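You operate a simulated robot arm through the tools that you are given. There is no shell and no other tool. Be economical: measure what you need, move in short steps, check, and stop when the job is done.

The job below is to be done with a simulated two-armed robot. You get a single attempt, and the scene is never put back.

TASK
Press the lid on the cream tub, load it and carry the crate to the mat.
Fine: the tub rides in the green crate, borne by both hands to the blue mat. Pinch, break and dent nothing; leave nothing switched on.
Where things are to end (x, y in the base frame): green crate within 80 mm of [500, 110].

The check looks at the end state, three seconds after you hand in, the way a careful person would. Anything else that was tipped, shoved, dropped, spilled or broken makes it a failure. A push-on lid holds only when it is set on centred and level and pressed home; a screw cap is set on level and turned clockwise until tight.

THE ROBOT
Two 7-joint arms with four-finger grippers on one trunk, on a base that drives. Base frame: it is fixed to the floor where the robot stands at the start and does not move with it; the origin is under the middle of the robot, x ahead of it, y to its left, z up; the surface under the hand at the start is at about z = 800. Units: mm, rad, N and s.
The left shoulder is at the start at [40, 181, 1130], the right one opposite. With the tool pointing down near the work surface each hand reaches from about 320 to 840 mm from the robot's upright axis, wherever it stands, measured 20 degrees to its own side. Places, roughly: blue mat top [500, 100, 800]; cream tub lid (15x11x6 cm) [500, 100, 800]; green crate inside [500, -500, 800]. Payload 3.67 kg a hand.
Tool frame (each hand has its own): the origin (TCP) lies between the finger pads and is the grasp point; the fingertips stand 28 mm ahead of it; z points along the fingers, y is the line along which they close. The gripper opens to 112 mm. The gripper's body begins 73 mm behind the TCP.
Orientation is that of the tool frame in the base frame, as a unit quaternion [w, x, y, z]. With the fingers straight down and closing along the base's y, the tool's x points along the base's -x, its y along +y and its z along -z.

THE INTERFACE
- The arms move only by the tool play_rows. It takes "left_deltas", "right_deltas" or both (then of equal length, played together; a hand with none holds still); each is a list of rows, each an object of numbers (a shift or turn left out is 0, a gripper value left out holds the last): "ax", "ay", "az": the turn, a rotation vector about the tool's x, y, z in rad; "x", "y", "z": the shift along the tool's x, y, z in mm; "gripper": the closure in counts, from 0 (fully open) to 255 (shut). In form: [{"ax": .., "ay": .., "az": .., "x": .., "y": .., "z": .., "gripper": ..}, ...]. A call has 1 to 10 rows; each row is the pose to reach, as a shift and turn from the pose commanded when the call began, along the tool's axes at that moment. Each row takes 0.2 s and may step no farther than 50 mm and 0.15 rad from the row before; otherwise, or with a gripper value out of range, the whole call is refused. A pose out of reach is approached as far as the arm can. The call stops where the force on the tool passes 40 N (or 10 N more than at its start, if that is more) or the arm is blocked; 0.2 s more then pass. Each finger halts on what it meets, pressing with about 43 N; the grip force reading is that of the motor and also rises with nothing between the fingers. The clock runs only during rows and for 0.2 s after the last one: add rows that repeat a pose to give the fingers time. The reply holds the time, the measured pose of the TCP, the force on the tool along the base axes, the opening and the grip force, in the units named above and with some noise, with the torque about the TCP (base axes, N m) and any sound that the robot's microphone picked up, and new pictures: "views" is both (left out), scene, wrist or none (wrist: the cameras of the hands that moved).
- Cameras (640 x 400 px; columns grow to the right, rows downward): "scene" is now at [94, -27.1, 1365.5]; the picture's right is [-0.24, -0.97, 0.00], its down [-0.59, 0.14, -0.79] and it looks along [0.77, -0.19, -0.61] (base axes); focal length 253 px, centre (320, 200). "left" rides on the left gripper at [60, 18, -104] in its tool frame; the picture's right is [-0.29, 0.96, 0.00], its down [-0.80, -0.24, -0.55] and it looks along [-0.53, -0.16, 0.83] (tool axes); focal length 234 px, centre (320, 200). "right" rides on the right gripper at [60, -18, -104] in its tool frame; the picture's right is [0.29, 0.96, 0.00], its down [-0.80, 0.24, -0.55] and it looks along [-0.53, 0.16, 0.83] (tool axes); focal length 234 px, centre (320, 200). There is no depth. A picture from a camera that has moved, and an enlarged one, comes with that camera's place and axes in the base frame and with its lens. The place of the scene camera against the robot may be out by one fixed shift of up to 25 mm in any direction.
- lift_body(by): slides the trunk up (or, below 0, down) by that many mm; the arms and the scene camera ride with it, the base frame stays. It gives what a move gives, with no picture.
- roll_base(legs): drives the robot by 1 to 6 legs, each [ahead, left, turn to the left] in mm, mm and rad, along the robot's own axes; the way and the turn of a leg run together, so that a leg with both is an arc; at most 1500 mm and 3.142 rad a leg. The arms and the cameras ride along, it lands a little off, and it stops where it bumps. It gives what a move gives, and a new picture of the scene camera.
- turn_head(pan, tilt): turns the head with the scene camera to pan (to the left, within 1.501 rad either way) and tilt (down, from -0.506 to 1.204), counted from straight ahead of the robot. It gives what a move gives, and a new picture of the scene camera.
- zoom(camera, box): a new picture of the part [left, top, right, bottom] of that camera's present view, enlarged. No time passes.
- job_done(): hands the job in; it is judged then, once.

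Work in short steps. Places have to be worked out from the pictures, the camera data and where the tool is seen: move nearer, look again, correct. Check each grasp and each placing, and mend what went wrong. You have 120 turns and 260 pictures in all, those below and enlarged ones among them. Open the grippers and draw the arms clear of the work before you hand the job in, unless the task says otherwise; then end with one line.

The tools are called after "Request:" by a JSON object that holds its "op" and its "data". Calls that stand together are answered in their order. play_rows: Moves the arms, as the interface text tells. Its arguments: {"type":"object","properties":{"left_deltas":{"type":"array","items":{"type":"object","properties":{"ax":{"type":"number"},"ay":{"type":"number"},"az":{"type":"number"},"x":{"type":"number"},"y":{"type":"number"},"z":{"type":"number"},"gripper":{"type":"number"}}}},"right_deltas":{"type":"array","items":{"type":"object","properties":{"ax":{"type":"number"},"ay":{"type":"number"},"az":{"type":"number"},"x":{"type":"number"},"y":{"type":"number"},"z":{"type":"number"},"gripper":{"type":"number"}}}},"views":{"type":"string","enum":["both","scene","wrist","none"]}},"required":[]} The other tools are called the same way: lift_body (by) slides the trunk up or down; roll_base (legs) drives the base; turn_head (pan, tilt) turns the head that bears the scene camera; zoom (camera, box) takes an enlarged picture of a part of a camera's view; job_done () hands the job in.

At the start:

```text
time: 0.0
left_ee_pos: [578.0, 90.2, 1113.9]
left_orientation: [0.0, 0.0, 1.0, 0.0]
left_ft_force: [0.4, 0.1, 0.4]
left_ft_torque: [-0.03, 0.02, 0.0]
left_width: 112.0
left_finger_force: 0.0
right_ee_pos: [418.0, -408.3, 1150.5]
right_orientation: [0.0, 0.0, 1.0, 0.0]
right_ft_force: [-0.2, 0.4, -0.9]
right_ft_torque: [-0.03, 0.05, 0.02]
right_width: 111.9
right_finger_force: 0.0
trunk travel left (down, up): [-250.0, 264.0]
robot x, y, heading: [-1.2, 3.2, -0.001]
head pan, tilt: [-0.237, 0.654]
```

scene: 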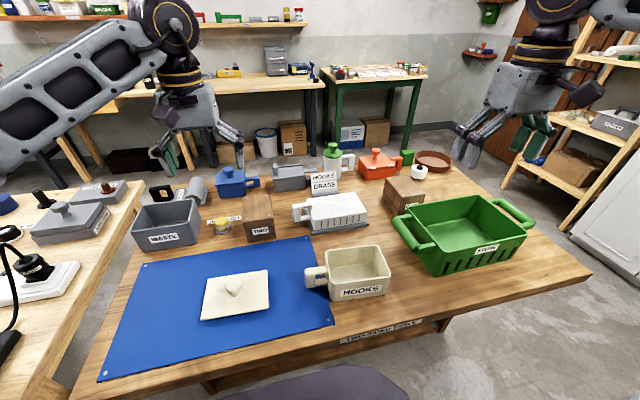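
right: 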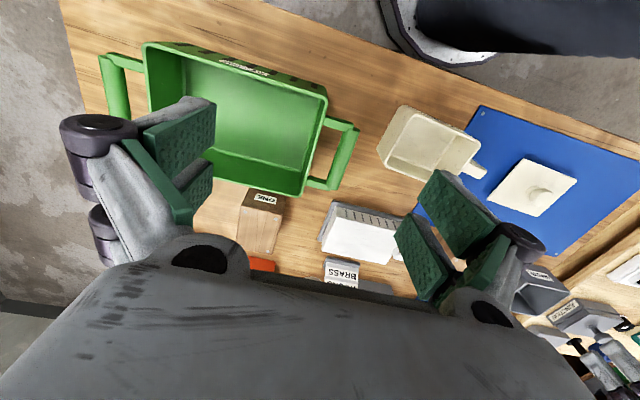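
left: 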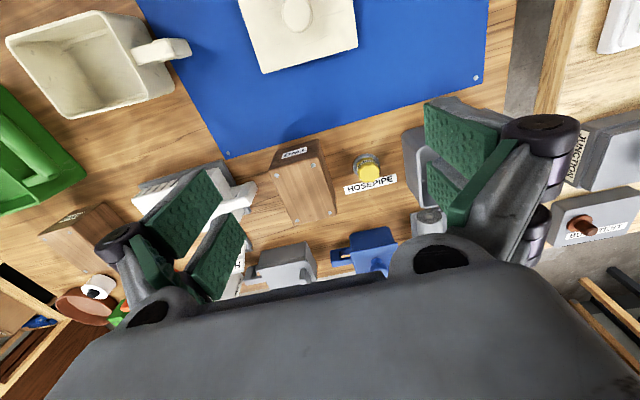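

I'll look closer at the lid, tub and crate before moving.

Request:
{"op": "zoom", "data": {"camera": "scene", "box": [180, 180, 420, 330]}}

Request:
{"op": "zoom", "data": {"camera": "scene", "box": [340, 130, 580, 280]}}

Request:
{"op": "zoom", "data": {"camera": "right", "box": [300, 60, 640, 272]}}

Request:
{"op": "zoom", "data": {"camera": "left", "box": [0, 0, 400, 250]}}

```text
2.67 times, centred on (300, 255) of scene
camera zoom: at [94.0, -27.1, 1365.5], right [-0.24, -0.97, 0.0], down [-0.59, 0.14, -0.79], along [0.77, -0.19, -0.61], focal length 674 px, centre (373, 53)
```

zoom: 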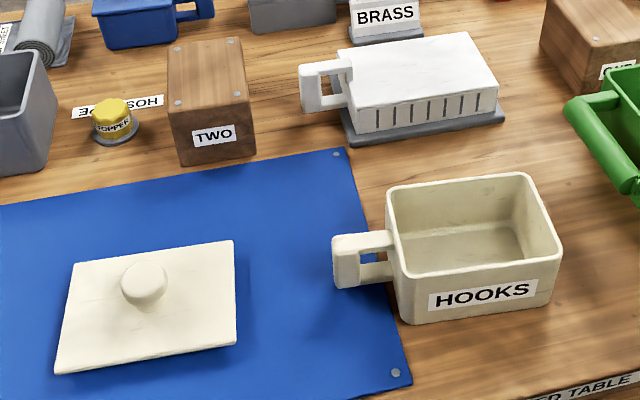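

```text
2.67 times, centred on (460, 205) of scene
camera zoom: at [94.0, -27.1, 1365.5], right [-0.24, -0.97, 0.0], down [-0.59, 0.14, -0.79], along [0.77, -0.19, -0.61], focal length 674 px, centre (-53, 187)
```

zoom: 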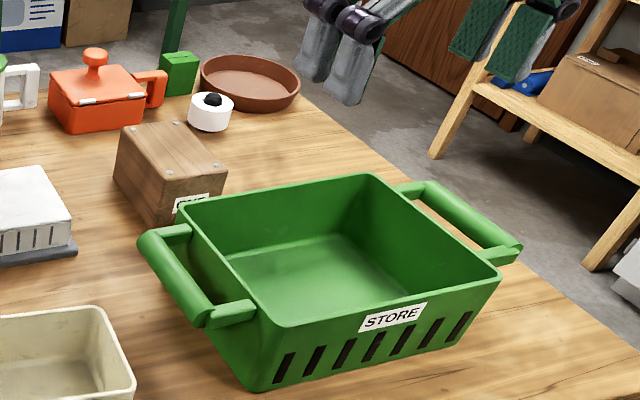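

```text
1.88 times, centred on (470, 166) of right
camera zoom: at [359.2, -426.4, 1254.7], right [-0.29, 0.96, 0.0], down [0.8, 0.24, 0.55], along [0.53, 0.16, -0.83], focal length 441 px, centre (38, 264)
```

zoom: 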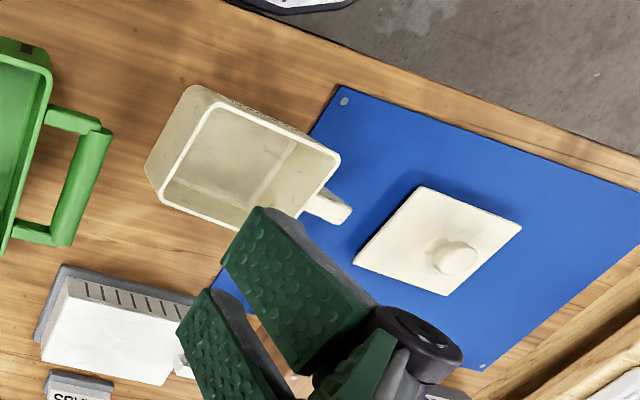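

```text
1.60 times, centred on (200, 125) of left
camera zoom: at [517.3, 108.0, 1217.7], right [0.29, 0.96, 0.0], down [0.8, -0.24, 0.55], along [0.53, -0.16, -0.83], focal length 375 px, centre (512, 320)
```

zoom: 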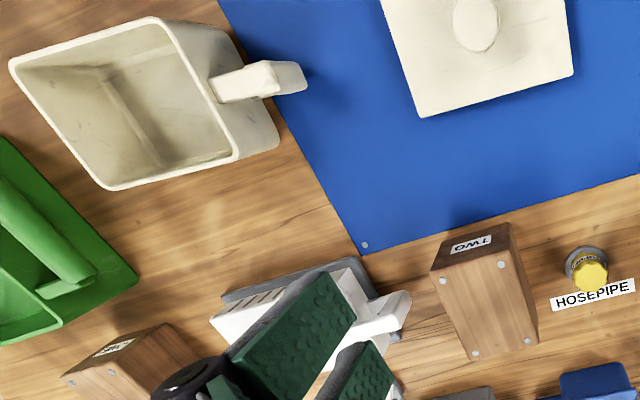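

The lid is at about [478, 95] with its knob top near z = 850. The tub is at about [452, -198], with its handle pointing to +y. I clear the left hand to the left and bring the right hand over toward the lid.

Request:
{"op": "play_rows", "data": {"left_deltas": [{"y": 45}, {"y": 90}, {"y": 135}, {"y": 180}, {"y": 225}, {"y": 270}, {"y": 310}, {"y": 310}, {"y": 310}, {"y": 310}], "right_deltas": [{"y": 45, "x": -6, "z": 10}, {"y": 90, "x": -12, "z": 20}, {"y": 135, "x": -18, "z": 30}, {"y": 180, "x": -24, "z": 40}, {"y": 225, "x": -30, "z": 50}, {"y": 270, "x": -36, "z": 65}, {"y": 315, "x": -42, "z": 80}, {"y": 360, "x": -48, "z": 95}, {"y": 405, "x": -52, "z": 110}, {"y": 450, "x": -56, "z": 125}]}}

```text
time: 2.2
left_ee_pos: [581.1, 399.1, 1112.1]
left_orientation: [-0.001, 0.001, 1.0, 0.0]
left_ft_force: [0.2, 0.2, 1.0]
left_ft_torque: [-0.01, -0.03, 0.02]
left_width: 112.0
left_finger_force: 0.0
right_ee_pos: [451.8, -42.2, 1031.5]
right_orientation: [0.001, 0.001, 1.0, 0.002]
right_ft_force: [0.7, -0.4, -0.4]
right_ft_torque: [-0.01, 0.02, -0.02]
right_width: 112.1
right_finger_force: 0.1
right hand out of reach, approached as far as the arm can: row 9, 10
trunk travel left (down, up): [-250.0, 264.0]
robot x, y, heading: [1.3, -1.0, 0.002]
head pan, tilt: [-0.237, 0.654]
camera scene: at [95.8, -27.6, 1365.4], right [-0.24, -0.97, 0.0], down [-0.59, 0.14, -0.79], along [0.77, -0.19, -0.61], focal length 253 px, centre (320, 200)
camera right: at [392.2, -59.9, 1134.4], right [-0.29, 0.96, 0.0], down [0.8, 0.24, 0.55], along [0.53, 0.16, -0.83], focal length 234 px, centre (320, 200)
camera left: at [520.3, 417.0, 1216.8], right [0.29, 0.96, 0.0], down [0.8, -0.24, 0.55], along [0.53, -0.16, -0.83], focal length 234 px, centre (320, 200)
```

scene: 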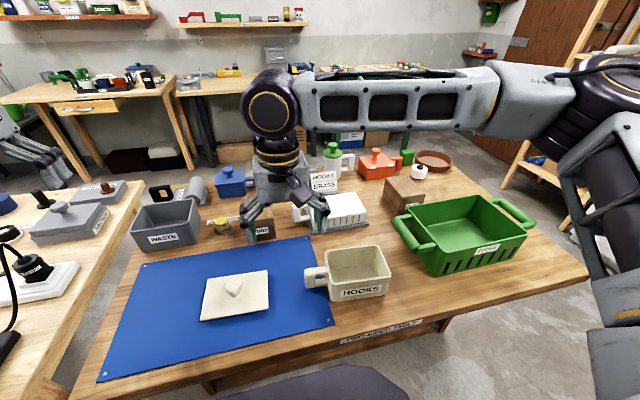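
right: 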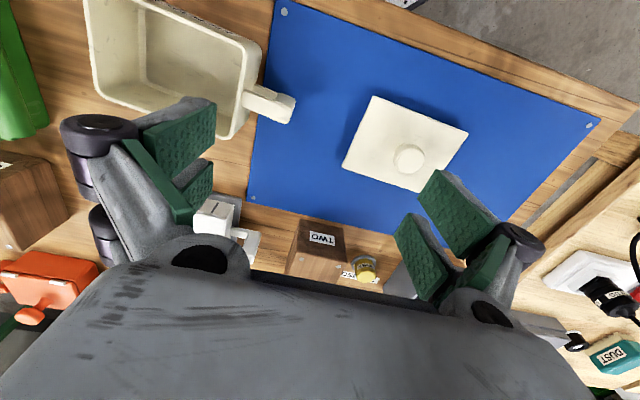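
left: 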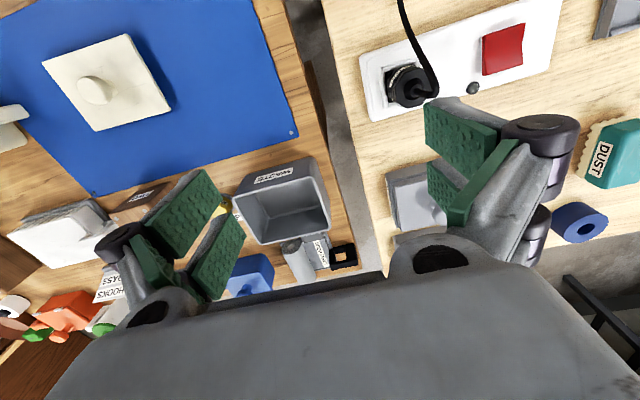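

The right hand can't cross that far. The left hand will do the lid and tub instead, with the base driven sideways as needed, so I swap the hands.

Request:
{"op": "play_rows", "data": {"left_deltas": [{"y": -38, "x": 13, "z": 20}, {"y": -76, "x": 26, "z": 40}, {"y": -114, "x": 39, "z": 60}, {"y": -152, "x": 52, "z": 80}, {"y": -190, "x": 65, "z": 100}, {"y": -228, "x": 78, "z": 120}, {"y": -266, "x": 91, "z": 145}, {"y": -304, "x": 104, "z": 165}, {"y": -304, "x": 104, "z": 165}], "right_deltas": [{"y": -45}, {"y": -90}, {"y": -135, "z": -15}, {"y": -180, "z": -30}, {"y": -225, "z": -45}, {"y": -270, "z": -60}, {"y": -315, "z": -75}, {"y": -360, "z": -90}, {"y": -400, "z": -100}], "views": "wrist"}}

```text
time: 4.2
left_ee_pos: [474.0, 96.2, 950.5]
left_orientation: [-0.001, 0.0, 1.0, -0.001]
left_ft_force: [0.2, 0.0, -0.3]
left_ft_torque: [0.02, -0.02, 0.03]
left_width: 112.2
left_finger_force: 0.1
right_ee_pos: [448.0, -440.6, 1131.7]
right_orientation: [0.0, -0.001, 1.0, 0.0]
right_ft_force: [-1.3, 0.1, 0.1]
right_ft_torque: [0.03, 0.01, 0.03]
right_width: 112.1
right_finger_force: 0.0
trunk travel left (down, up): [-250.0, 264.0]
robot x, y, heading: [2.4, 1.1, 0.0]
head pan, tilt: [-0.237, 0.654]
camera right: at [389.2, -459.6, 1234.1], right [-0.29, 0.96, 0.0], down [0.8, 0.24, 0.55], along [0.53, 0.16, -0.83], focal length 234 px, centre (320, 200)
camera left: at [413.3, 113.0, 1053.6], right [0.29, 0.96, 0.0], down [0.8, -0.24, 0.55], along [0.53, -0.16, -0.83], focal length 234 px, centre (320, 200)
```

right: 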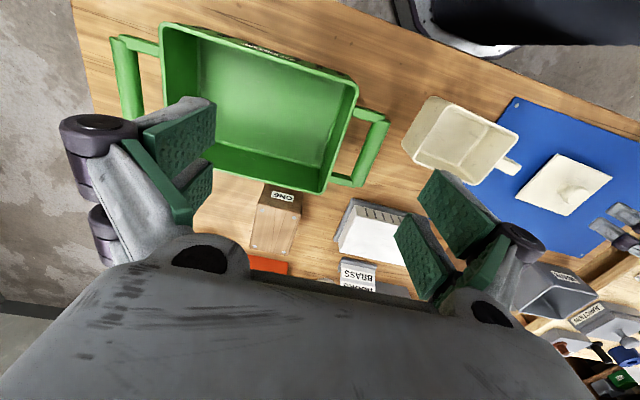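
left: 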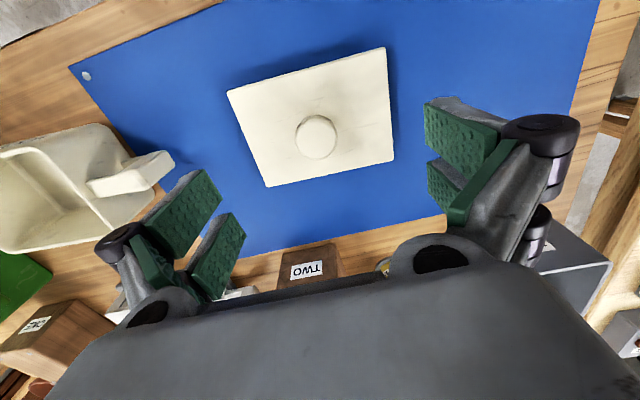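

The lid centre and knob agree at about [479, 90], yaw about -3°. I align over the knob, descend partway and look.

Request:
{"op": "play_rows", "data": {"left_deltas": [{"y": -6.5, "x": -5, "z": 20, "az": 0.052}, {"y": -6.5, "x": -5, "z": 55, "az": 0.052}, {"y": -6.5, "x": -5, "z": 70, "az": 0.052}, {"y": -6.5, "x": -5, "z": 70, "az": 0.052}], "views": "wrist"}}

```text
time: 5.2
left_ee_pos: [477.9, 89.8, 877.9]
left_orientation: [0.001, 0.026, 1.0, 0.0]
left_ft_force: [0.2, 1.2, -0.6]
left_ft_torque: [-0.01, -0.01, -0.01]
left_width: 112.1
left_finger_force: 0.0
right_ee_pos: [449.3, -440.2, 1131.4]
right_orientation: [0.0, 0.001, 1.0, 0.0]
right_ft_force: [-0.2, -0.3, 0.6]
right_ft_torque: [-0.01, -0.04, 0.0]
right_width: 112.0
right_finger_force: 0.0
trunk travel left (down, up): [-250.0, 264.0]
robot x, y, heading: [-2.5, 2.2, -0.001]
head pan, tilt: [-0.237, 0.654]
camera left: at [419.0, 110.3, 982.6], right [0.34, 0.94, 0.0], down [0.78, -0.28, 0.55], along [0.52, -0.19, -0.83], focal length 234 px, centre (320, 200)
```

left: 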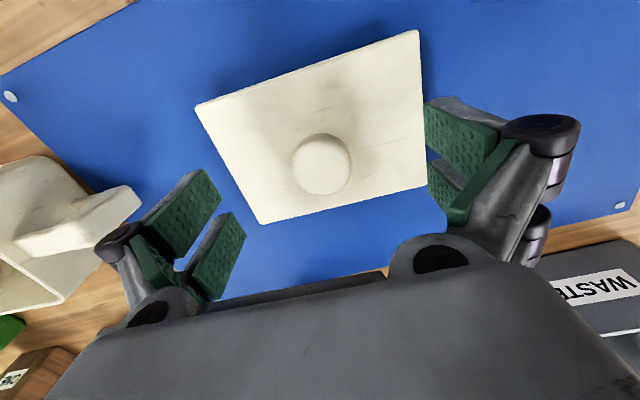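

The knob is well centred between the fingers. I descend 31 mm and close.

Request:
{"op": "play_rows", "data": {"left_deltas": [{"z": 16}, {"z": 31}, {"z": 31}, {"z": 31, "gripper": 190}, {"z": 31, "gripper": 190}, {"z": 31, "gripper": 190}, {"z": 31, "gripper": 190}], "views": "wrist"}}

```text
time: 6.8
left_ee_pos: [477.5, 90.3, 849.8]
left_orientation: [0.001, 0.026, 1.0, 0.0]
left_ft_force: [1.7, 4.7, 16.6]
left_ft_torque: [0.07, -0.03, -0.04]
left_width: 33.5
left_finger_force: 42.9
right_ee_pos: [448.0, -440.6, 1132.3]
right_orientation: [0.0, -0.001, 1.0, 0.0]
right_ft_force: [0.0, -0.2, -0.5]
right_ft_torque: [-0.01, -0.02, -0.02]
right_width: 112.0
right_finger_force: 0.1
trunk travel left (down, up): [-250.0, 264.0]
robot x, y, heading: [-1.3, 2.5, -0.002]
head pan, tilt: [-0.237, 0.654]
camera left: at [418.8, 110.6, 952.9], right [0.34, 0.94, 0.0], down [0.78, -0.28, 0.56], along [0.52, -0.19, -0.83], focal length 234 px, centre (320, 200)
```

left: 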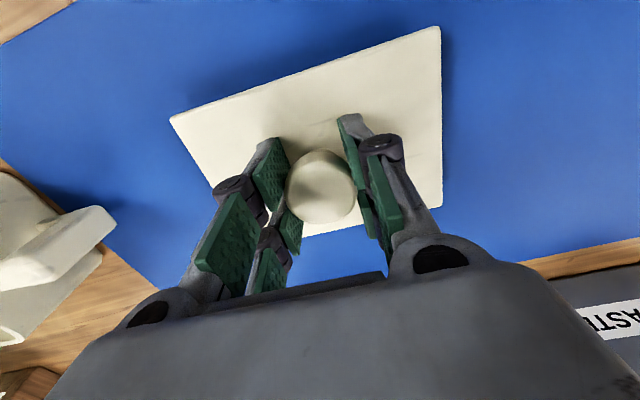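

The knob is held at a width of 33.5 mm. I lift a little and check.

Request:
{"op": "play_rows", "data": {"left_deltas": [{"z": -3}, {"z": -20}, {"z": -60}, {"z": -110}, {"z": -150}, {"z": -150}], "views": "both"}}

```text
time: 8.2
left_ee_pos: [478.4, 90.8, 998.0]
left_orientation: [-0.001, 0.026, 1.0, 0.0]
left_ft_force: [0.4, 0.0, -0.8]
left_ft_torque: [0.01, 0.02, 0.01]
left_width: 33.5
left_finger_force: 43.1
right_ee_pos: [449.1, -439.7, 1130.8]
right_orientation: [0.0, 0.0, 1.0, 0.0]
right_ft_force: [0.1, 0.1, 1.2]
right_ft_torque: [0.01, 0.01, 0.05]
right_width: 112.3
right_finger_force: 0.1
trunk travel left (down, up): [-250.0, 264.0]
robot x, y, heading: [-2.3, -0.2, 0.005]
head pan, tilt: [-0.237, 0.654]
camera scene: at [94.3, -26.9, 1365.4], right [-0.24, -0.97, 0.0], down [-0.59, 0.14, -0.79], along [0.77, -0.19, -0.61], focal length 253 px, centre (320, 200)
camera left: at [419.1, 110.6, 1101.6], right [0.34, 0.94, 0.0], down [0.78, -0.28, 0.55], along [0.52, -0.19, -0.83], focal length 234 px, centre (320, 200)
```

scene: 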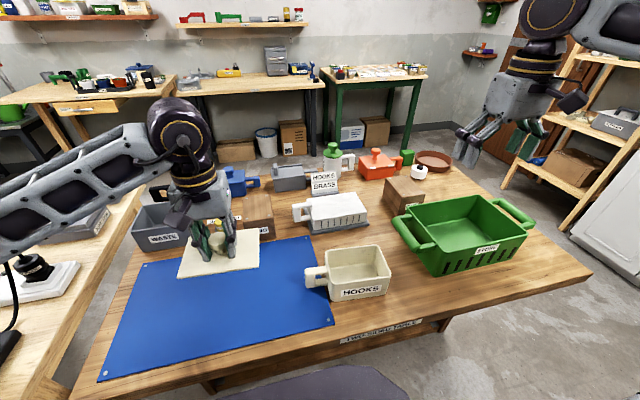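
left: 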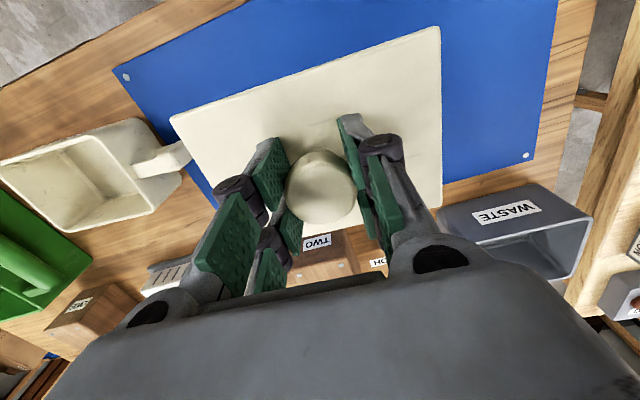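

The lid is held level and clear. I drive the base right about 300 mm so that the left hand is above the tub.

Request:
{"op": "roll_base", "data": {"legs": [[0, -290, 0]]}}

Request:
{"op": "zoom", "data": {"camera": "left", "box": [0, 0, 640, 400]}}

```text
time: 10.2
left_ee_pos: [478.3, -201.4, 997.7]
left_orientation: [0.001, 0.026, 1.0, 0.0]
left_ft_force: [0.1, 1.0, -0.1]
left_ft_torque: [0.0, 0.03, -0.01]
left_width: 33.3
left_finger_force: 43.0
right_ee_pos: [449.8, -731.9, 1131.0]
right_orientation: [-0.001, -0.001, 1.0, 0.001]
right_ft_force: [-0.4, 0.4, 0.1]
right_ft_torque: [0.01, 0.01, -0.01]
right_width: 112.0
right_finger_force: 0.0
trunk travel left (down, up): [-250.0, 264.0]
robot x, y, heading: [-3.8, -291.0, -0.002]
head pan, tilt: [-0.237, 0.654]
camera scene: at [93.9, -318.7, 1365.5], right [-0.24, -0.97, 0.0], down [-0.59, 0.14, -0.79], along [0.77, -0.19, -0.61], focal length 253 px, centre (320, 200)
```

scene: 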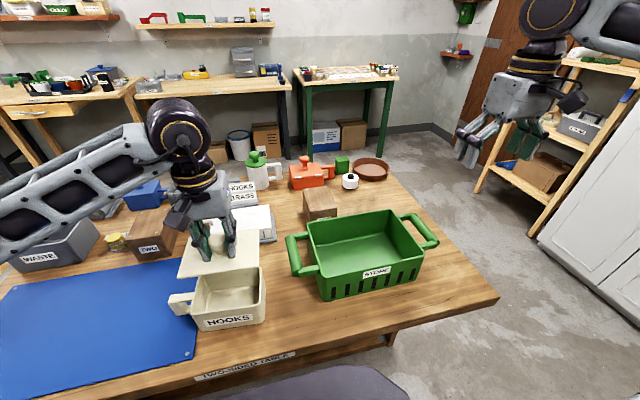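

```text
1.00 times, centred on (320, 200) of left (not enlarged: the box is as wide or as high as the picture)
camera zoom: at [418.9, -181.2, 1101.5], right [0.34, 0.94, 0.0], down [0.78, -0.28, 0.55], along [0.52, -0.19, -0.83], focal length 234 px, centre (320, 200)
```

zoom: 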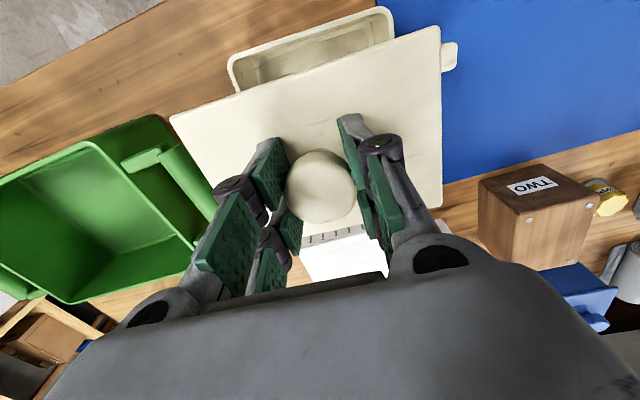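

I shift the left hand to +y so that its camera sees the whole open tub beside the lid.

Request:
{"op": "play_rows", "data": {"left_deltas": [{"y": 45}, {"y": 90}, {"y": 135}, {"y": 180}, {"y": 225}, {"y": 255}, {"y": 255}, {"y": 255}], "views": "none"}}

Request:
{"op": "zoom", "data": {"camera": "left", "box": [0, 50, 320, 250]}}

Request:
{"op": "zoom", "data": {"camera": "left", "box": [0, 80, 220, 220]}}

Request:
{"op": "zoom", "data": {"camera": "scene", "box": [150, 230, 310, 330]}}

```text
time: 12.1
left_ee_pos: [490.8, 54.5, 996.8]
left_orientation: [0.0, 0.026, 1.0, 0.0]
left_ft_force: [0.5, 0.3, -1.2]
left_ft_torque: [0.02, 0.0, -0.01]
left_width: 33.5
left_finger_force: 43.0
right_ee_pos: [449.2, -730.9, 1132.0]
right_orientation: [0.001, 0.0, 1.0, 0.001]
right_ft_force: [0.1, -0.5, -0.2]
right_ft_torque: [-0.01, -0.01, -0.02]
right_width: 111.8
right_finger_force: 0.1
trunk travel left (down, up): [-250.0, 264.0]
robot x, y, heading: [-0.4, -289.7, -0.002]
head pan, tilt: [-0.237, 0.654]
```

```text
2.00 times, centred on (160, 150) of left
camera zoom: at [431.9, 74.7, 1101.5], right [0.34, 0.94, 0.0], down [0.78, -0.28, 0.55], along [0.52, -0.19, -0.83], focal length 468 px, centre (640, 300)
```

zoom: 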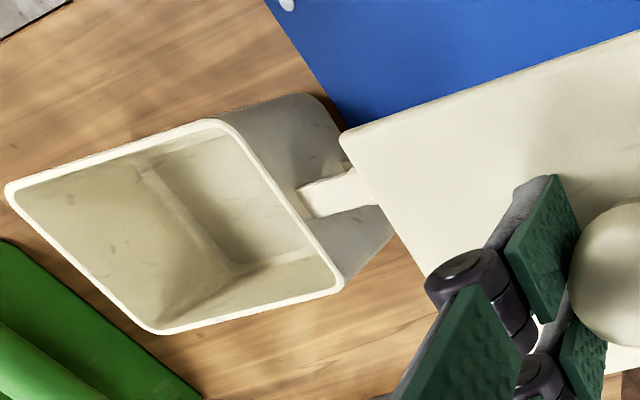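

```text
2.86 times, centred on (110, 150) of left
camera zoom: at [431.9, 74.7, 1101.5], right [0.34, 0.94, 0.0], down [0.78, -0.28, 0.55], along [0.52, -0.19, -0.83], focal length 669 px, centre (920, 343)
```

zoom: 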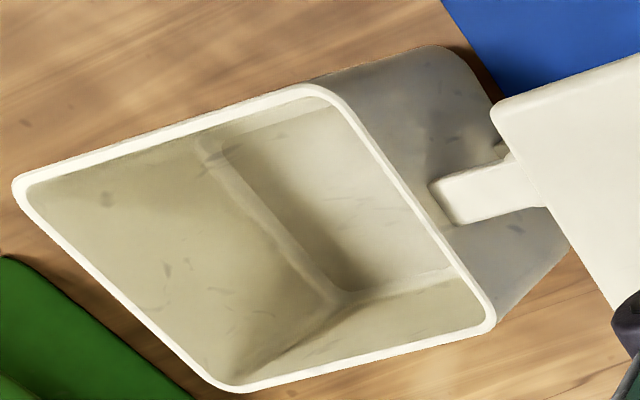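

```text
4.00 times, centred on (230, 280) of scene
camera zoom: at [93.8, -317.9, 1365.5], right [-0.24, -0.97, 0.0], down [-0.59, 0.14, -0.79], along [0.77, -0.19, -0.61], focal length 1011 px, centre (680, -120)
```

zoom: 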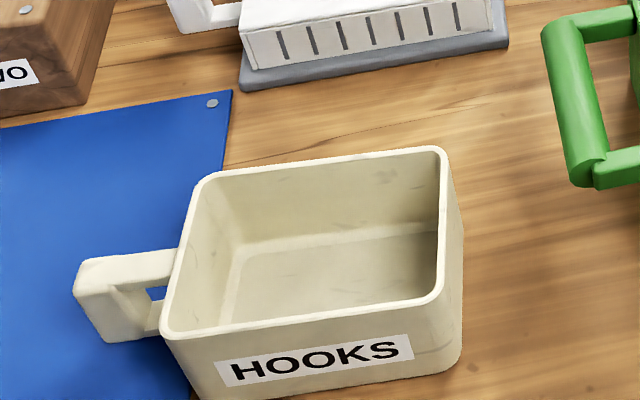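

From this view the tub rim is at about [455, -198, 871], yaw about -5°. Next I measure exactly how the lid sits in the hand.

Request:
{"op": "zoom", "data": {"camera": "left", "box": [150, 10, 470, 210]}}

Request:
{"op": "zoom", "data": {"camera": "scene", "box": [0, 150, 160, 250]}}

```text
2.00 times, centred on (310, 110) of left
camera zoom: at [431.9, 74.7, 1101.5], right [0.34, 0.94, 0.0], down [0.78, -0.28, 0.55], along [0.52, -0.19, -0.83], focal length 468 px, centre (340, 380)
```

zoom: 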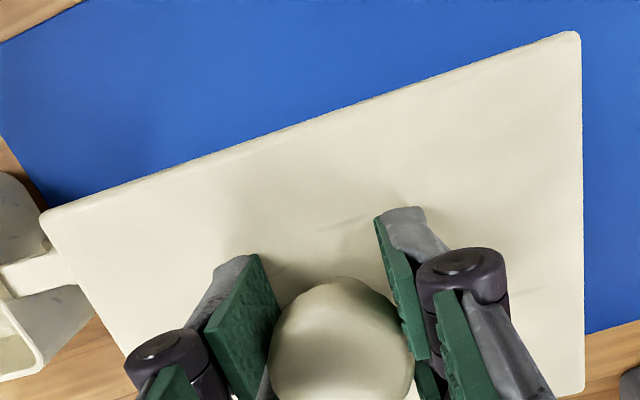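

```text
4.00 times, centred on (80, 200) of scene
camera zoom: at [93.8, -317.9, 1365.5], right [-0.24, -0.97, 0.0], down [-0.59, 0.14, -0.79], along [0.77, -0.19, -0.61], focal length 1011 px, centre (1280, 200)
```

zoom: 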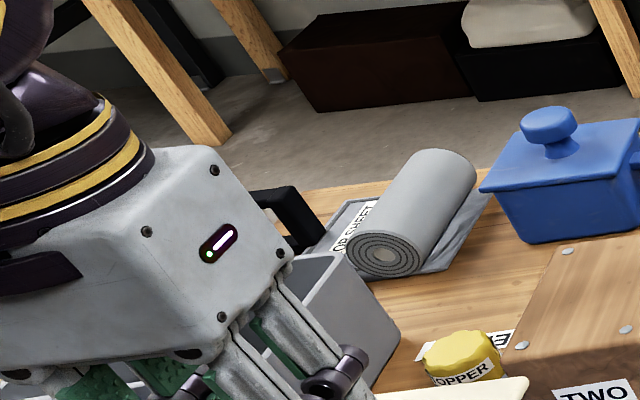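

The lid sits level in the hand, with its centre about +4 mm in x from the TCP. I move over the tub to hover with the matched yaw.

Request:
{"op": "play_rows", "data": {"left_deltas": [{"y": -42, "x": 4.5, "az": 0.01}, {"y": -84, "x": 9, "az": 0.02}, {"y": -127, "x": 13.5, "az": 0.038}, {"y": -169, "x": 18, "az": 0.038}, {"y": -211, "x": 22.5, "az": 0.038}, {"y": -253.6, "x": 26.8, "az": 0.038}, {"y": -253.6, "x": 26.8, "z": 30, "az": 0.038}, {"y": -253.6, "x": 26.8, "z": 37, "az": 0.038}, {"y": -253.6, "x": 26.8, "z": 37, "az": 0.038}], "views": "none"}}

Request:
{"op": "zoom", "data": {"camera": "left", "box": [150, 0, 470, 200]}}

Request:
{"op": "zoom", "data": {"camera": "scene", "box": [150, 210, 310, 330]}}

```text
time: 14.1
left_ee_pos: [452.4, -198.8, 959.0]
left_orientation: [0.001, 0.046, 0.999, 0.0]
left_ft_force: [0.2, 0.3, 0.0]
left_ft_torque: [-0.02, -0.01, 0.0]
left_width: 33.8
left_finger_force: 43.3
right_ee_pos: [448.6, -732.3, 1131.6]
right_orientation: [0.001, 0.0, 1.0, 0.0]
right_ft_force: [0.1, -0.5, -0.8]
right_ft_torque: [0.02, 0.0, -0.06]
right_width: 111.9
right_finger_force: 0.1
trunk travel left (down, up): [-250.0, 264.0]
robot x, y, heading: [1.5, -290.7, 0.001]
head pan, tilt: [-0.237, 0.654]
```

```text
2.00 times, centred on (310, 100) of left
camera zoom: at [393.6, -175.2, 1063.9], right [0.37, 0.93, 0.0], down [0.77, -0.31, 0.55], along [0.51, -0.21, -0.83], focal length 468 px, centre (340, 400)
```

zoom: 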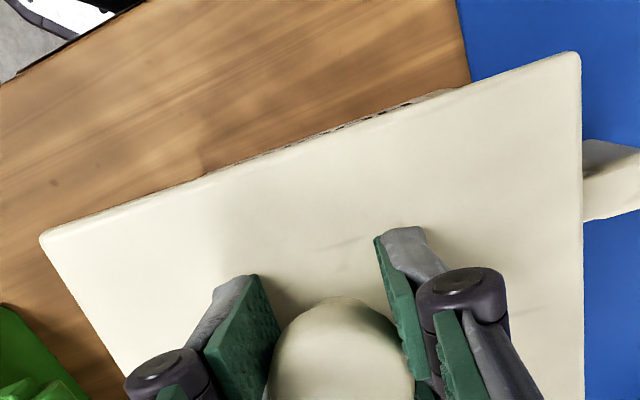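

```text
3.33 times, centred on (230, 270) of scene
camera zoom: at [94.0, -318.4, 1365.5], right [-0.24, -0.97, 0.0], down [-0.59, 0.14, -0.79], along [0.77, -0.19, -0.61], focal length 843 px, centre (620, -33)
```

zoom: 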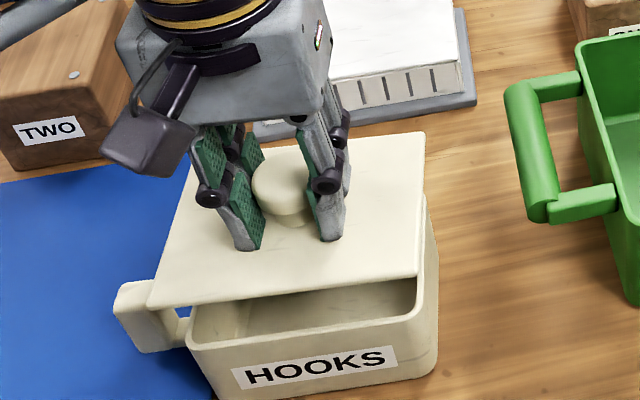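

The scene and wrist views agree: the lid needs about -1 mm in x, +2 mm in y and a slight counter-turn. I correct that and go down to just above the rim.

Request:
{"op": "play_rows", "data": {"left_deltas": [{"x": 1.1, "y": 2.2, "az": -0.011}, {"x": 1.1, "y": 2.2, "az": -0.011, "z": 15}, {"x": 1.1, "y": 2.2, "az": -0.011, "z": 27}, {"x": 1.1, "y": 2.2, "az": -0.011, "z": 27}], "views": "none"}}

Request:
{"op": "zoom", "data": {"camera": "scene", "box": [165, 230, 293, 330]}}

Request:
{"op": "zoom", "data": {"camera": "right", "box": [320, 0, 640, 200]}}

```text
time: 15.1
left_ee_pos: [450.8, -195.6, 932.9]
left_orientation: [0.0, 0.04, 0.999, 0.0]
left_ft_force: [-0.2, -0.2, 0.2]
left_ft_torque: [0.01, 0.03, -0.03]
left_width: 33.3
left_finger_force: 42.7
right_ee_pos: [448.9, -732.2, 1131.5]
right_orientation: [0.0, 0.0, 1.0, 0.0]
right_ft_force: [1.0, -0.7, -1.1]
right_ft_torque: [0.01, -0.03, 0.03]
right_width: 112.0
right_finger_force: 0.1
trunk travel left (down, up): [-250.0, 264.0]
robot x, y, heading: [-2.7, -293.1, 0.0]
head pan, tilt: [-0.237, 0.654]
```

```text
4.00 times, centred on (229, 280) of scene
camera zoom: at [93.9, -318.3, 1365.5], right [-0.24, -0.97, 0.0], down [-0.59, 0.14, -0.79], along [0.77, -0.19, -0.61], focal length 1011 px, centre (684, -120)
```

zoom: 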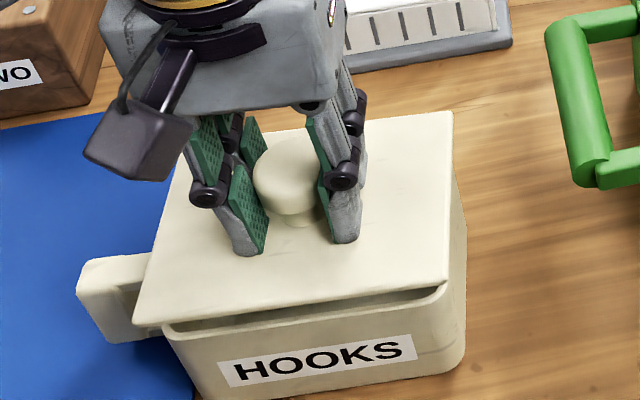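

```text
2.00 times, centred on (480, 100) of right
camera zoom: at [389.2, -750.2, 1234.2], right [-0.29, 0.96, 0.0], down [0.8, 0.24, 0.55], along [0.53, 0.16, -0.83], focal length 468 px, centre (0, 400)
```

zoom: 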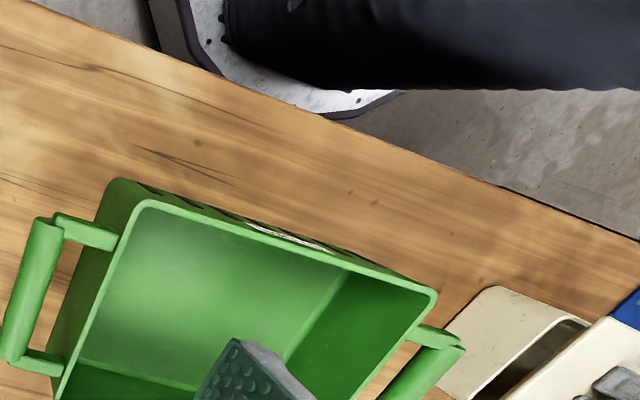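

The lid is within about 1 mm of centre over the rim. I descend gently in small steps, watching the force.

Request:
{"op": "play_rows", "data": {"left_deltas": [{"x": -0.7, "z": 4}, {"x": -0.7, "z": 8}, {"x": -0.7, "z": 11}, {"x": -0.7, "z": 14}, {"x": -0.7, "z": 14}], "views": "none"}}

Request:
{"op": "zoom", "data": {"camera": "scene", "box": [165, 230, 293, 330]}}

```text
time: 16.2
left_ee_pos: [451.8, -196.9, 919.7]
left_orientation: [0.002, 0.039, 0.999, 0.0]
left_ft_force: [-0.6, -0.7, -1.0]
left_ft_torque: [0.0, -0.03, 0.0]
left_width: 33.3
left_finger_force: 43.3
right_ee_pos: [448.7, -731.2, 1131.4]
right_orientation: [-0.001, 0.0, 1.0, 0.0]
right_ft_force: [-0.8, 1.0, 0.2]
right_ft_torque: [0.01, -0.02, 0.01]
right_width: 111.9
right_finger_force: 0.0
trunk travel left (down, up): [-250.0, 264.0]
robot x, y, heading: [0.7, -290.8, -0.005]
head pan, tilt: [-0.237, 0.654]
```

```text
4.00 times, centred on (229, 280) of scene
camera zoom: at [93.9, -318.3, 1365.5], right [-0.24, -0.97, 0.0], down [-0.59, 0.14, -0.79], along [0.77, -0.19, -0.61], focal length 1011 px, centre (684, -120)
```

zoom: 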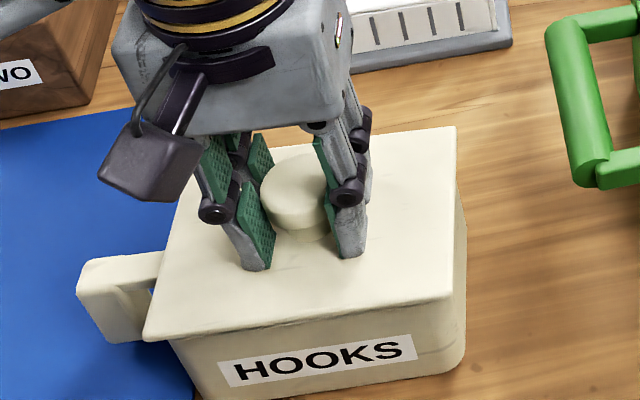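

No contact yet and the alignment is still good. I continue down in small steps.

Request:
{"op": "play_rows", "data": {"left_deltas": [{"z": 2}, {"z": 4}, {"z": 6}, {"z": 8}, {"z": 10}, {"z": 10}], "views": "none"}}

Request:
{"op": "zoom", "data": {"camera": "scene", "box": [165, 230, 293, 330]}}

```text
time: 17.6
left_ee_pos: [451.7, -196.3, 909.4]
left_orientation: [-0.001, 0.041, 0.999, 0.0]
left_ft_force: [-2.3, 1.3, 4.7]
left_ft_torque: [0.13, 0.15, 0.02]
left_width: 33.1
left_finger_force: 42.8
right_ee_pos: [448.4, -731.9, 1131.7]
right_orientation: [0.0, 0.0, 1.0, 0.0]
right_ft_force: [-0.1, -1.1, -0.9]
right_ft_torque: [0.0, 0.01, 0.01]
right_width: 112.1
right_finger_force: 0.0
trunk travel left (down, up): [-250.0, 264.0]
robot x, y, heading: [-0.6, -296.8, -0.001]
head pan, tilt: [-0.237, 0.654]
heard: snap
```

```text
4.00 times, centred on (229, 280) of scene
camera zoom: at [93.3, -318.3, 1365.5], right [-0.24, -0.97, 0.0], down [-0.59, 0.14, -0.79], along [0.77, -0.19, -0.61], focal length 1011 px, centre (684, -120)
```

zoom: 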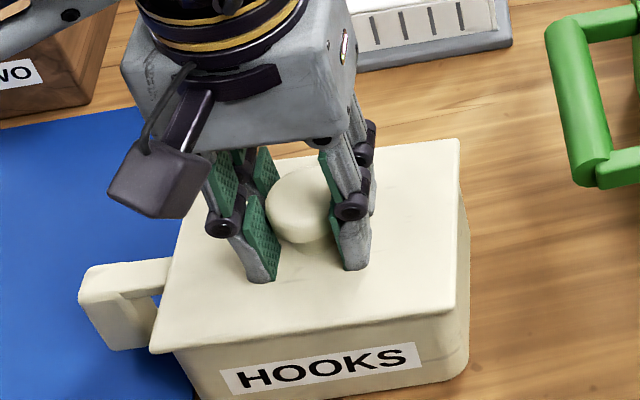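

I heard a snap. I press a little further to be sure it is home on all sides.

Request:
{"op": "play_rows", "data": {"left_deltas": [{"z": 1.5}, {"z": 3}, {"z": 3}], "views": "none"}}

Request:
{"op": "zoom", "data": {"camera": "scene", "box": [165, 230, 293, 330]}}

```text
time: 18.4
left_ee_pos: [451.1, -197.2, 908.6]
left_orientation: [0.002, 0.039, 0.999, -0.001]
left_ft_force: [-2.1, 3.0, 28.4]
left_ft_torque: [0.11, 0.75, -0.05]
left_width: 33.2
left_finger_force: 43.2
right_ee_pos: [447.1, -732.4, 1131.9]
right_orientation: [0.0, 0.0, 1.0, 0.0]
right_ft_force: [0.0, 0.4, -0.3]
right_ft_torque: [0.01, 0.01, 0.04]
right_width: 111.7
right_finger_force: 0.0
trunk travel left (down, up): [-250.0, 264.0]
robot x, y, heading: [-3.6, -289.9, 0.002]
head pan, tilt: [-0.237, 0.654]
```

```text
4.00 times, centred on (229, 280) of scene
camera zoom: at [91.7, -318.4, 1365.8], right [-0.24, -0.97, 0.0], down [-0.59, 0.14, -0.79], along [0.77, -0.19, -0.61], focal length 1011 px, centre (684, -120)
```

zoom: 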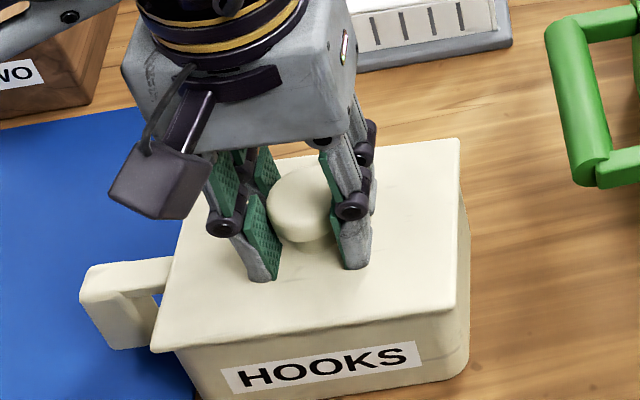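

It is seated, with a firm stop at 28 N. I release the press, open and rise.

Request:
{"op": "play_rows", "data": {"left_deltas": [{"z": -2.5}, {"z": -2.5, "gripper": 0}, {"z": -2.5, "gripper": 0}, {"z": -2.5, "gripper": 0}, {"z": -2.5, "gripper": 0}, {"z": -40, "gripper": 0}, {"z": -90, "gripper": 0}, {"z": -90, "gripper": 0}], "views": "both"}}

```text
time: 20.2
left_ee_pos: [451.9, -195.6, 995.3]
left_orientation: [0.0, 0.04, 0.999, 0.0]
left_ft_force: [0.2, 0.9, 0.2]
left_ft_torque: [-0.04, 0.02, 0.01]
left_width: 112.2
left_finger_force: 0.1
right_ee_pos: [449.1, -730.7, 1131.7]
right_orientation: [0.0, -0.001, 1.0, 0.0]
right_ft_force: [0.5, 0.0, -0.3]
right_ft_torque: [0.0, 0.01, 0.01]
right_width: 112.0
right_finger_force: 0.0
trunk travel left (down, up): [-250.0, 264.0]
robot x, y, heading: [0.3, -289.5, 0.0]
head pan, tilt: [-0.237, 0.654]
camera scene: at [94.2, -317.9, 1365.4], right [-0.24, -0.97, 0.0], down [-0.59, 0.14, -0.79], along [0.77, -0.19, -0.61], focal length 253 px, centre (320, 200)
camera left: at [393.0, -173.6, 1099.3], right [0.36, 0.93, 0.0], down [0.78, -0.3, 0.55], along [0.52, -0.2, -0.83], focal length 234 px, centre (320, 200)
```

scene: 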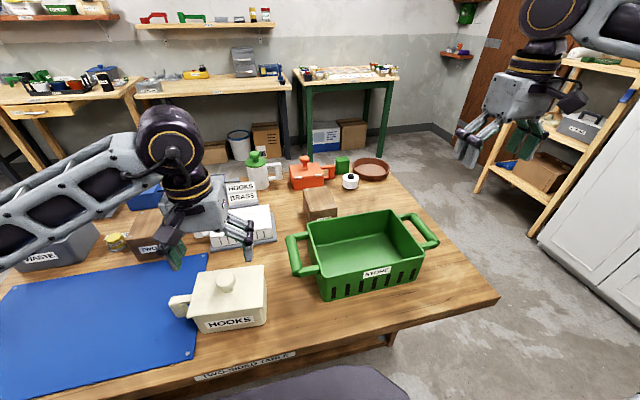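
left: 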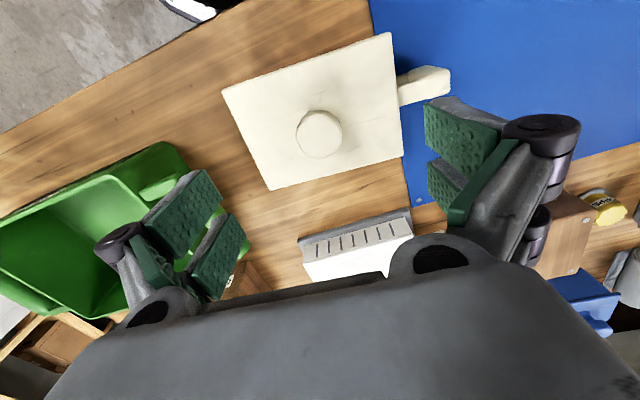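

The lid is on flush. Now I measure the handle and crate more closely.

Request:
{"op": "zoom", "data": {"camera": "left", "box": [360, 30, 520, 130]}}

Request:
{"op": "zoom", "data": {"camera": "scene", "box": [150, 240, 310, 340]}}

Request:
{"op": "zoom", "data": {"camera": "scene", "box": [270, 190, 450, 310]}}

Request:
{"op": "zoom", "data": {"camera": "right", "box": [280, 60, 600, 260]}}

```text
4.00 times, centred on (440, 80) of left
camera zoom: at [393.0, -173.6, 1099.3], right [0.36, 0.93, 0.0], down [0.78, -0.3, 0.55], along [0.52, -0.2, -0.83], focal length 937 px, centre (-160, 680)
```

zoom: 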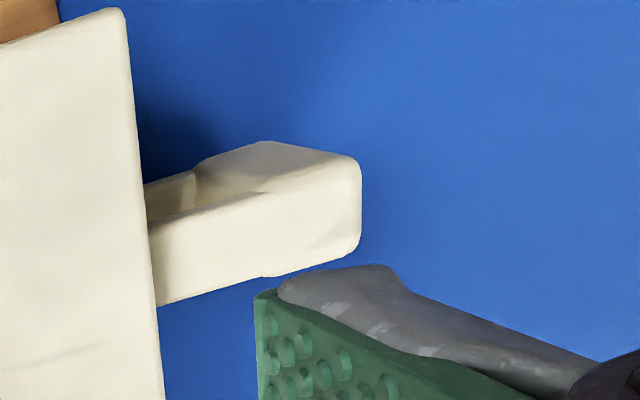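

```text
4.00 times, centred on (230, 290) of scene
camera zoom: at [94.2, -317.9, 1365.4], right [-0.24, -0.97, 0.0], down [-0.59, 0.14, -0.79], along [0.77, -0.19, -0.61], focal length 1011 px, centre (680, -160)
```

zoom: 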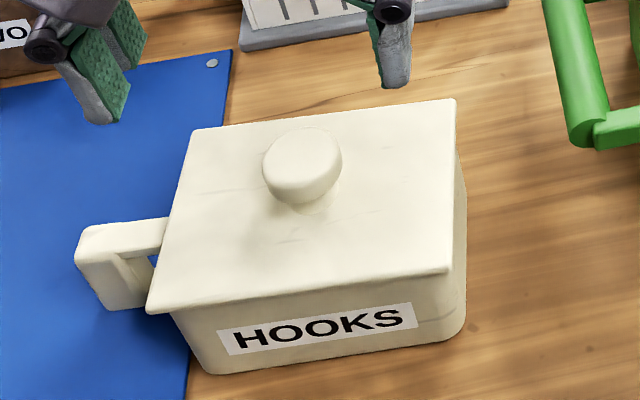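

```text
3.33 times, centred on (360, 250) of scene
camera zoom: at [94.2, -317.9, 1365.4], right [-0.24, -0.97, 0.0], down [-0.59, 0.14, -0.79], along [0.77, -0.19, -0.61], focal length 843 px, centre (187, 33)
```

zoom: 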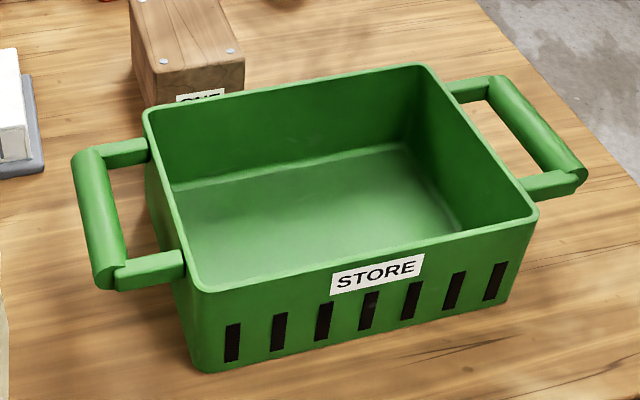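

```text
2.00 times, centred on (440, 160) of right
camera zoom: at [389.5, -749.8, 1234.2], right [-0.29, 0.96, 0.0], down [0.8, 0.24, 0.55], along [0.53, 0.16, -0.83], focal length 468 px, centre (80, 280)
```

zoom: 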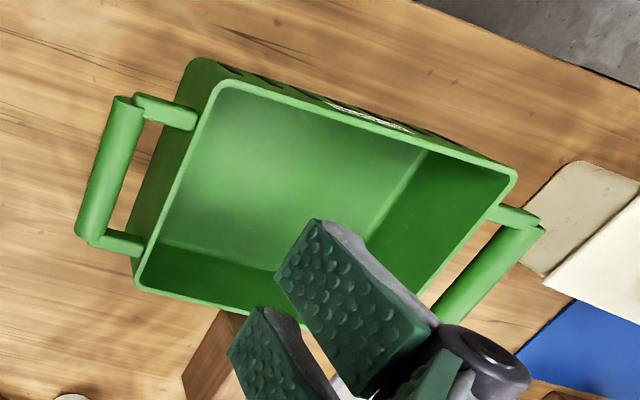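

The handle is about 18 mm thick, with its top at z ≈ 860 and its outer bar near [462, -84]. I move over it while turning the tool 90°.

Request:
{"op": "play_rows", "data": {"left_deltas": [{"x": -0.2, "y": 12, "az": 0.145}, {"x": -0.4, "y": 24, "az": 0.29}, {"x": -0.6, "y": 36, "az": 0.435}, {"x": -0.8, "y": 48, "az": 0.58}, {"x": -1, "y": 60, "az": 0.725}, {"x": -1.2, "y": 72, "az": 0.87}, {"x": -1.4, "y": 84, "az": 1.015}, {"x": -1.6, "y": 96, "az": 1.16}, {"x": -1.8, "y": 108, "az": 1.305}, {"x": -2, "y": 110.5, "az": 1.45}], "views": "none"}}

Request:
{"op": "play_rows", "data": {"left_deltas": [{"az": 0.1208}, {"az": 0.1208}], "views": "both"}}

```text
time: 22.6
left_ee_pos: [374.2, -155.6, 1000.0]
left_orientation: [-0.008, 0.592, 0.805, -0.018]
left_ft_force: [-0.5, 0.2, -0.3]
left_ft_torque: [0.03, 0.01, -0.01]
left_width: 111.5
left_finger_force: 0.1
left hand out of reach, approached as far as the arm can: row 7, 8, 9, 10
right_ee_pos: [447.9, -732.6, 1132.3]
right_orientation: [0.0, 0.0, 1.0, 0.0]
right_ft_force: [0.1, -0.1, -0.8]
right_ft_torque: [-0.02, -0.03, 0.02]
right_width: 111.8
right_finger_force: 0.0
trunk travel left (down, up): [-250.0, 264.0]
robot x, y, heading: [-0.7, -292.5, -0.003]
head pan, tilt: [-0.237, 0.654]
stopped in row 10 (left hand): the arm was blocked; the commanded pose is now the measured one
```

```text
time: 23.2
left_ee_pos: [374.2, -155.8, 1001.3]
left_orientation: [-0.009, 0.592, 0.806, -0.017]
left_ft_force: [0.6, 0.2, 0.1]
left_ft_torque: [0.0, 0.03, 0.01]
left_width: 112.1
left_finger_force: 0.1
left hand out of reach, approached as far as the arm can: row 1, 2
right_ee_pos: [448.7, -731.3, 1131.3]
right_orientation: [0.0, 0.0, 1.0, 0.0]
right_ft_force: [-0.2, -0.2, -0.1]
right_ft_torque: [-0.01, 0.03, 0.03]
right_width: 112.1
right_finger_force: 0.0
trunk travel left (down, up): [-250.0, 264.0]
robot x, y, heading: [1.4, -289.2, -0.003]
head pan, tilt: [-0.237, 0.654]
camera scene: at [94.5, -318.4, 1365.4], right [-0.24, -0.97, 0.0], down [-0.59, 0.14, -0.79], along [0.77, -0.19, -0.61], focal length 253 px, centre (320, 200)
camera left: at [376.8, -92.3, 1103.3], right [1.0, 0.01, -0.03], down [0.03, -0.82, 0.57], along [-0.02, -0.57, -0.82], focal length 234 px, centre (320, 200)
```

scene: 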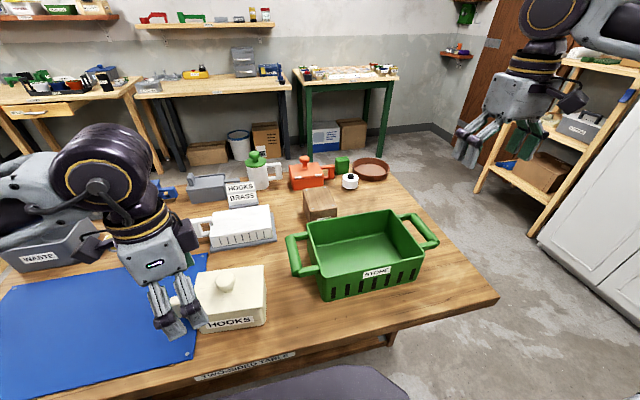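
left: 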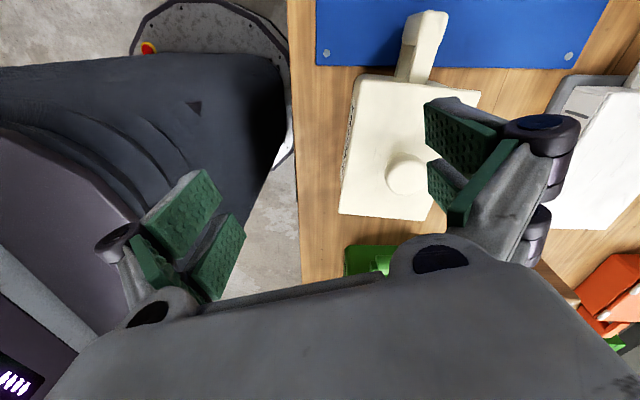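

The wrist hit its limit turning that way, so I turn back and go to the other side (-90°).

Request:
{"op": "play_rows", "data": {"left_deltas": [{"x": -2.6, "y": 8.4, "az": -0.145}, {"x": -5.2, "y": 16.8, "az": -0.29}, {"x": -7.9, "y": 25, "az": -0.435}, {"x": -10.5, "y": 34, "az": -0.58}, {"x": -13, "y": 42, "az": -0.725}, {"x": -16, "y": 50, "az": -0.87}, {"x": -18, "y": 59, "az": -1.015}, {"x": -21, "y": 67, "az": -1.16}, {"x": -24, "y": 76, "az": -1.305}, {"x": -26.3, "y": 84, "az": -1.45}], "views": "none"}}

Request:
{"op": "play_rows", "data": {"left_deltas": [{"az": -0.145}, {"az": -0.29}, {"az": -0.435}, {"az": -0.58}, {"az": -0.725}, {"az": -0.87}, {"az": -1.015}, {"az": -1.16}, {"az": -1.3}, {"az": -1.3}], "views": "both"}}

```text
time: 25.4
left_ee_pos: [462.9, -154.8, 998.3]
left_orientation: [-0.017, -0.091, 0.996, -0.006]
left_ft_force: [0.8, -0.3, -0.4]
left_ft_torque: [0.02, 0.02, 0.06]
left_width: 111.9
left_finger_force: 0.1
right_ee_pos: [448.7, -732.4, 1131.7]
right_orientation: [0.0, 0.0, 1.0, 0.0]
right_ft_force: [-0.1, -0.2, 0.1]
right_ft_torque: [-0.02, -0.02, -0.02]
right_width: 111.9
right_finger_force: 0.0
trunk travel left (down, up): [-250.0, 264.0]
robot x, y, heading: [4.2, -292.3, 0.003]
head pan, tilt: [-0.237, 0.654]
```

```text
time: 27.6
left_ee_pos: [463.0, -156.4, 998.4]
left_orientation: [-0.018, -0.675, 0.738, 0.005]
left_ft_force: [0.7, 0.3, 0.1]
left_ft_torque: [-0.01, 0.0, -0.01]
left_width: 111.9
left_finger_force: 0.1
right_ee_pos: [448.6, -731.5, 1131.0]
right_orientation: [-0.001, 0.001, 1.0, 0.0]
right_ft_force: [-0.1, -0.3, 0.1]
right_ft_torque: [0.02, 0.01, -0.02]
right_width: 111.9
right_finger_force: 0.0
trunk travel left (down, up): [-250.0, 264.0]
robot x, y, heading: [1.5, -294.2, 0.0]
head pan, tilt: [-0.237, 0.654]
camera scene: at [94.0, -318.5, 1365.5], right [-0.24, -0.97, 0.0], down [-0.59, 0.14, -0.79], along [0.77, -0.19, -0.61], focal length 253 px, centre (320, 200)
camera left: at [441.7, -213.4, 1103.8], right [-0.93, 0.37, 0.02], down [0.33, 0.78, 0.53], along [0.18, 0.5, -0.85], focal length 234 px, centre (320, 200)
```

scene: 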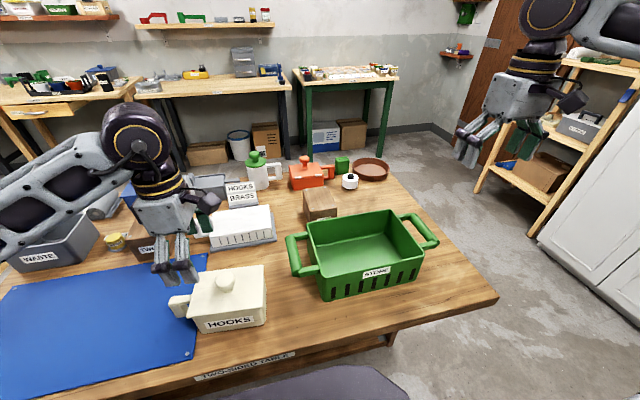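
left: 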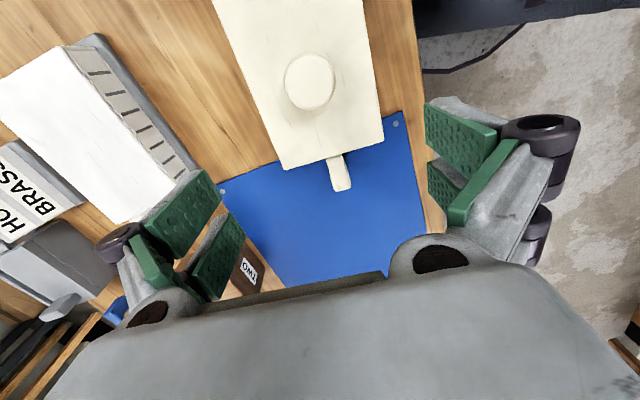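

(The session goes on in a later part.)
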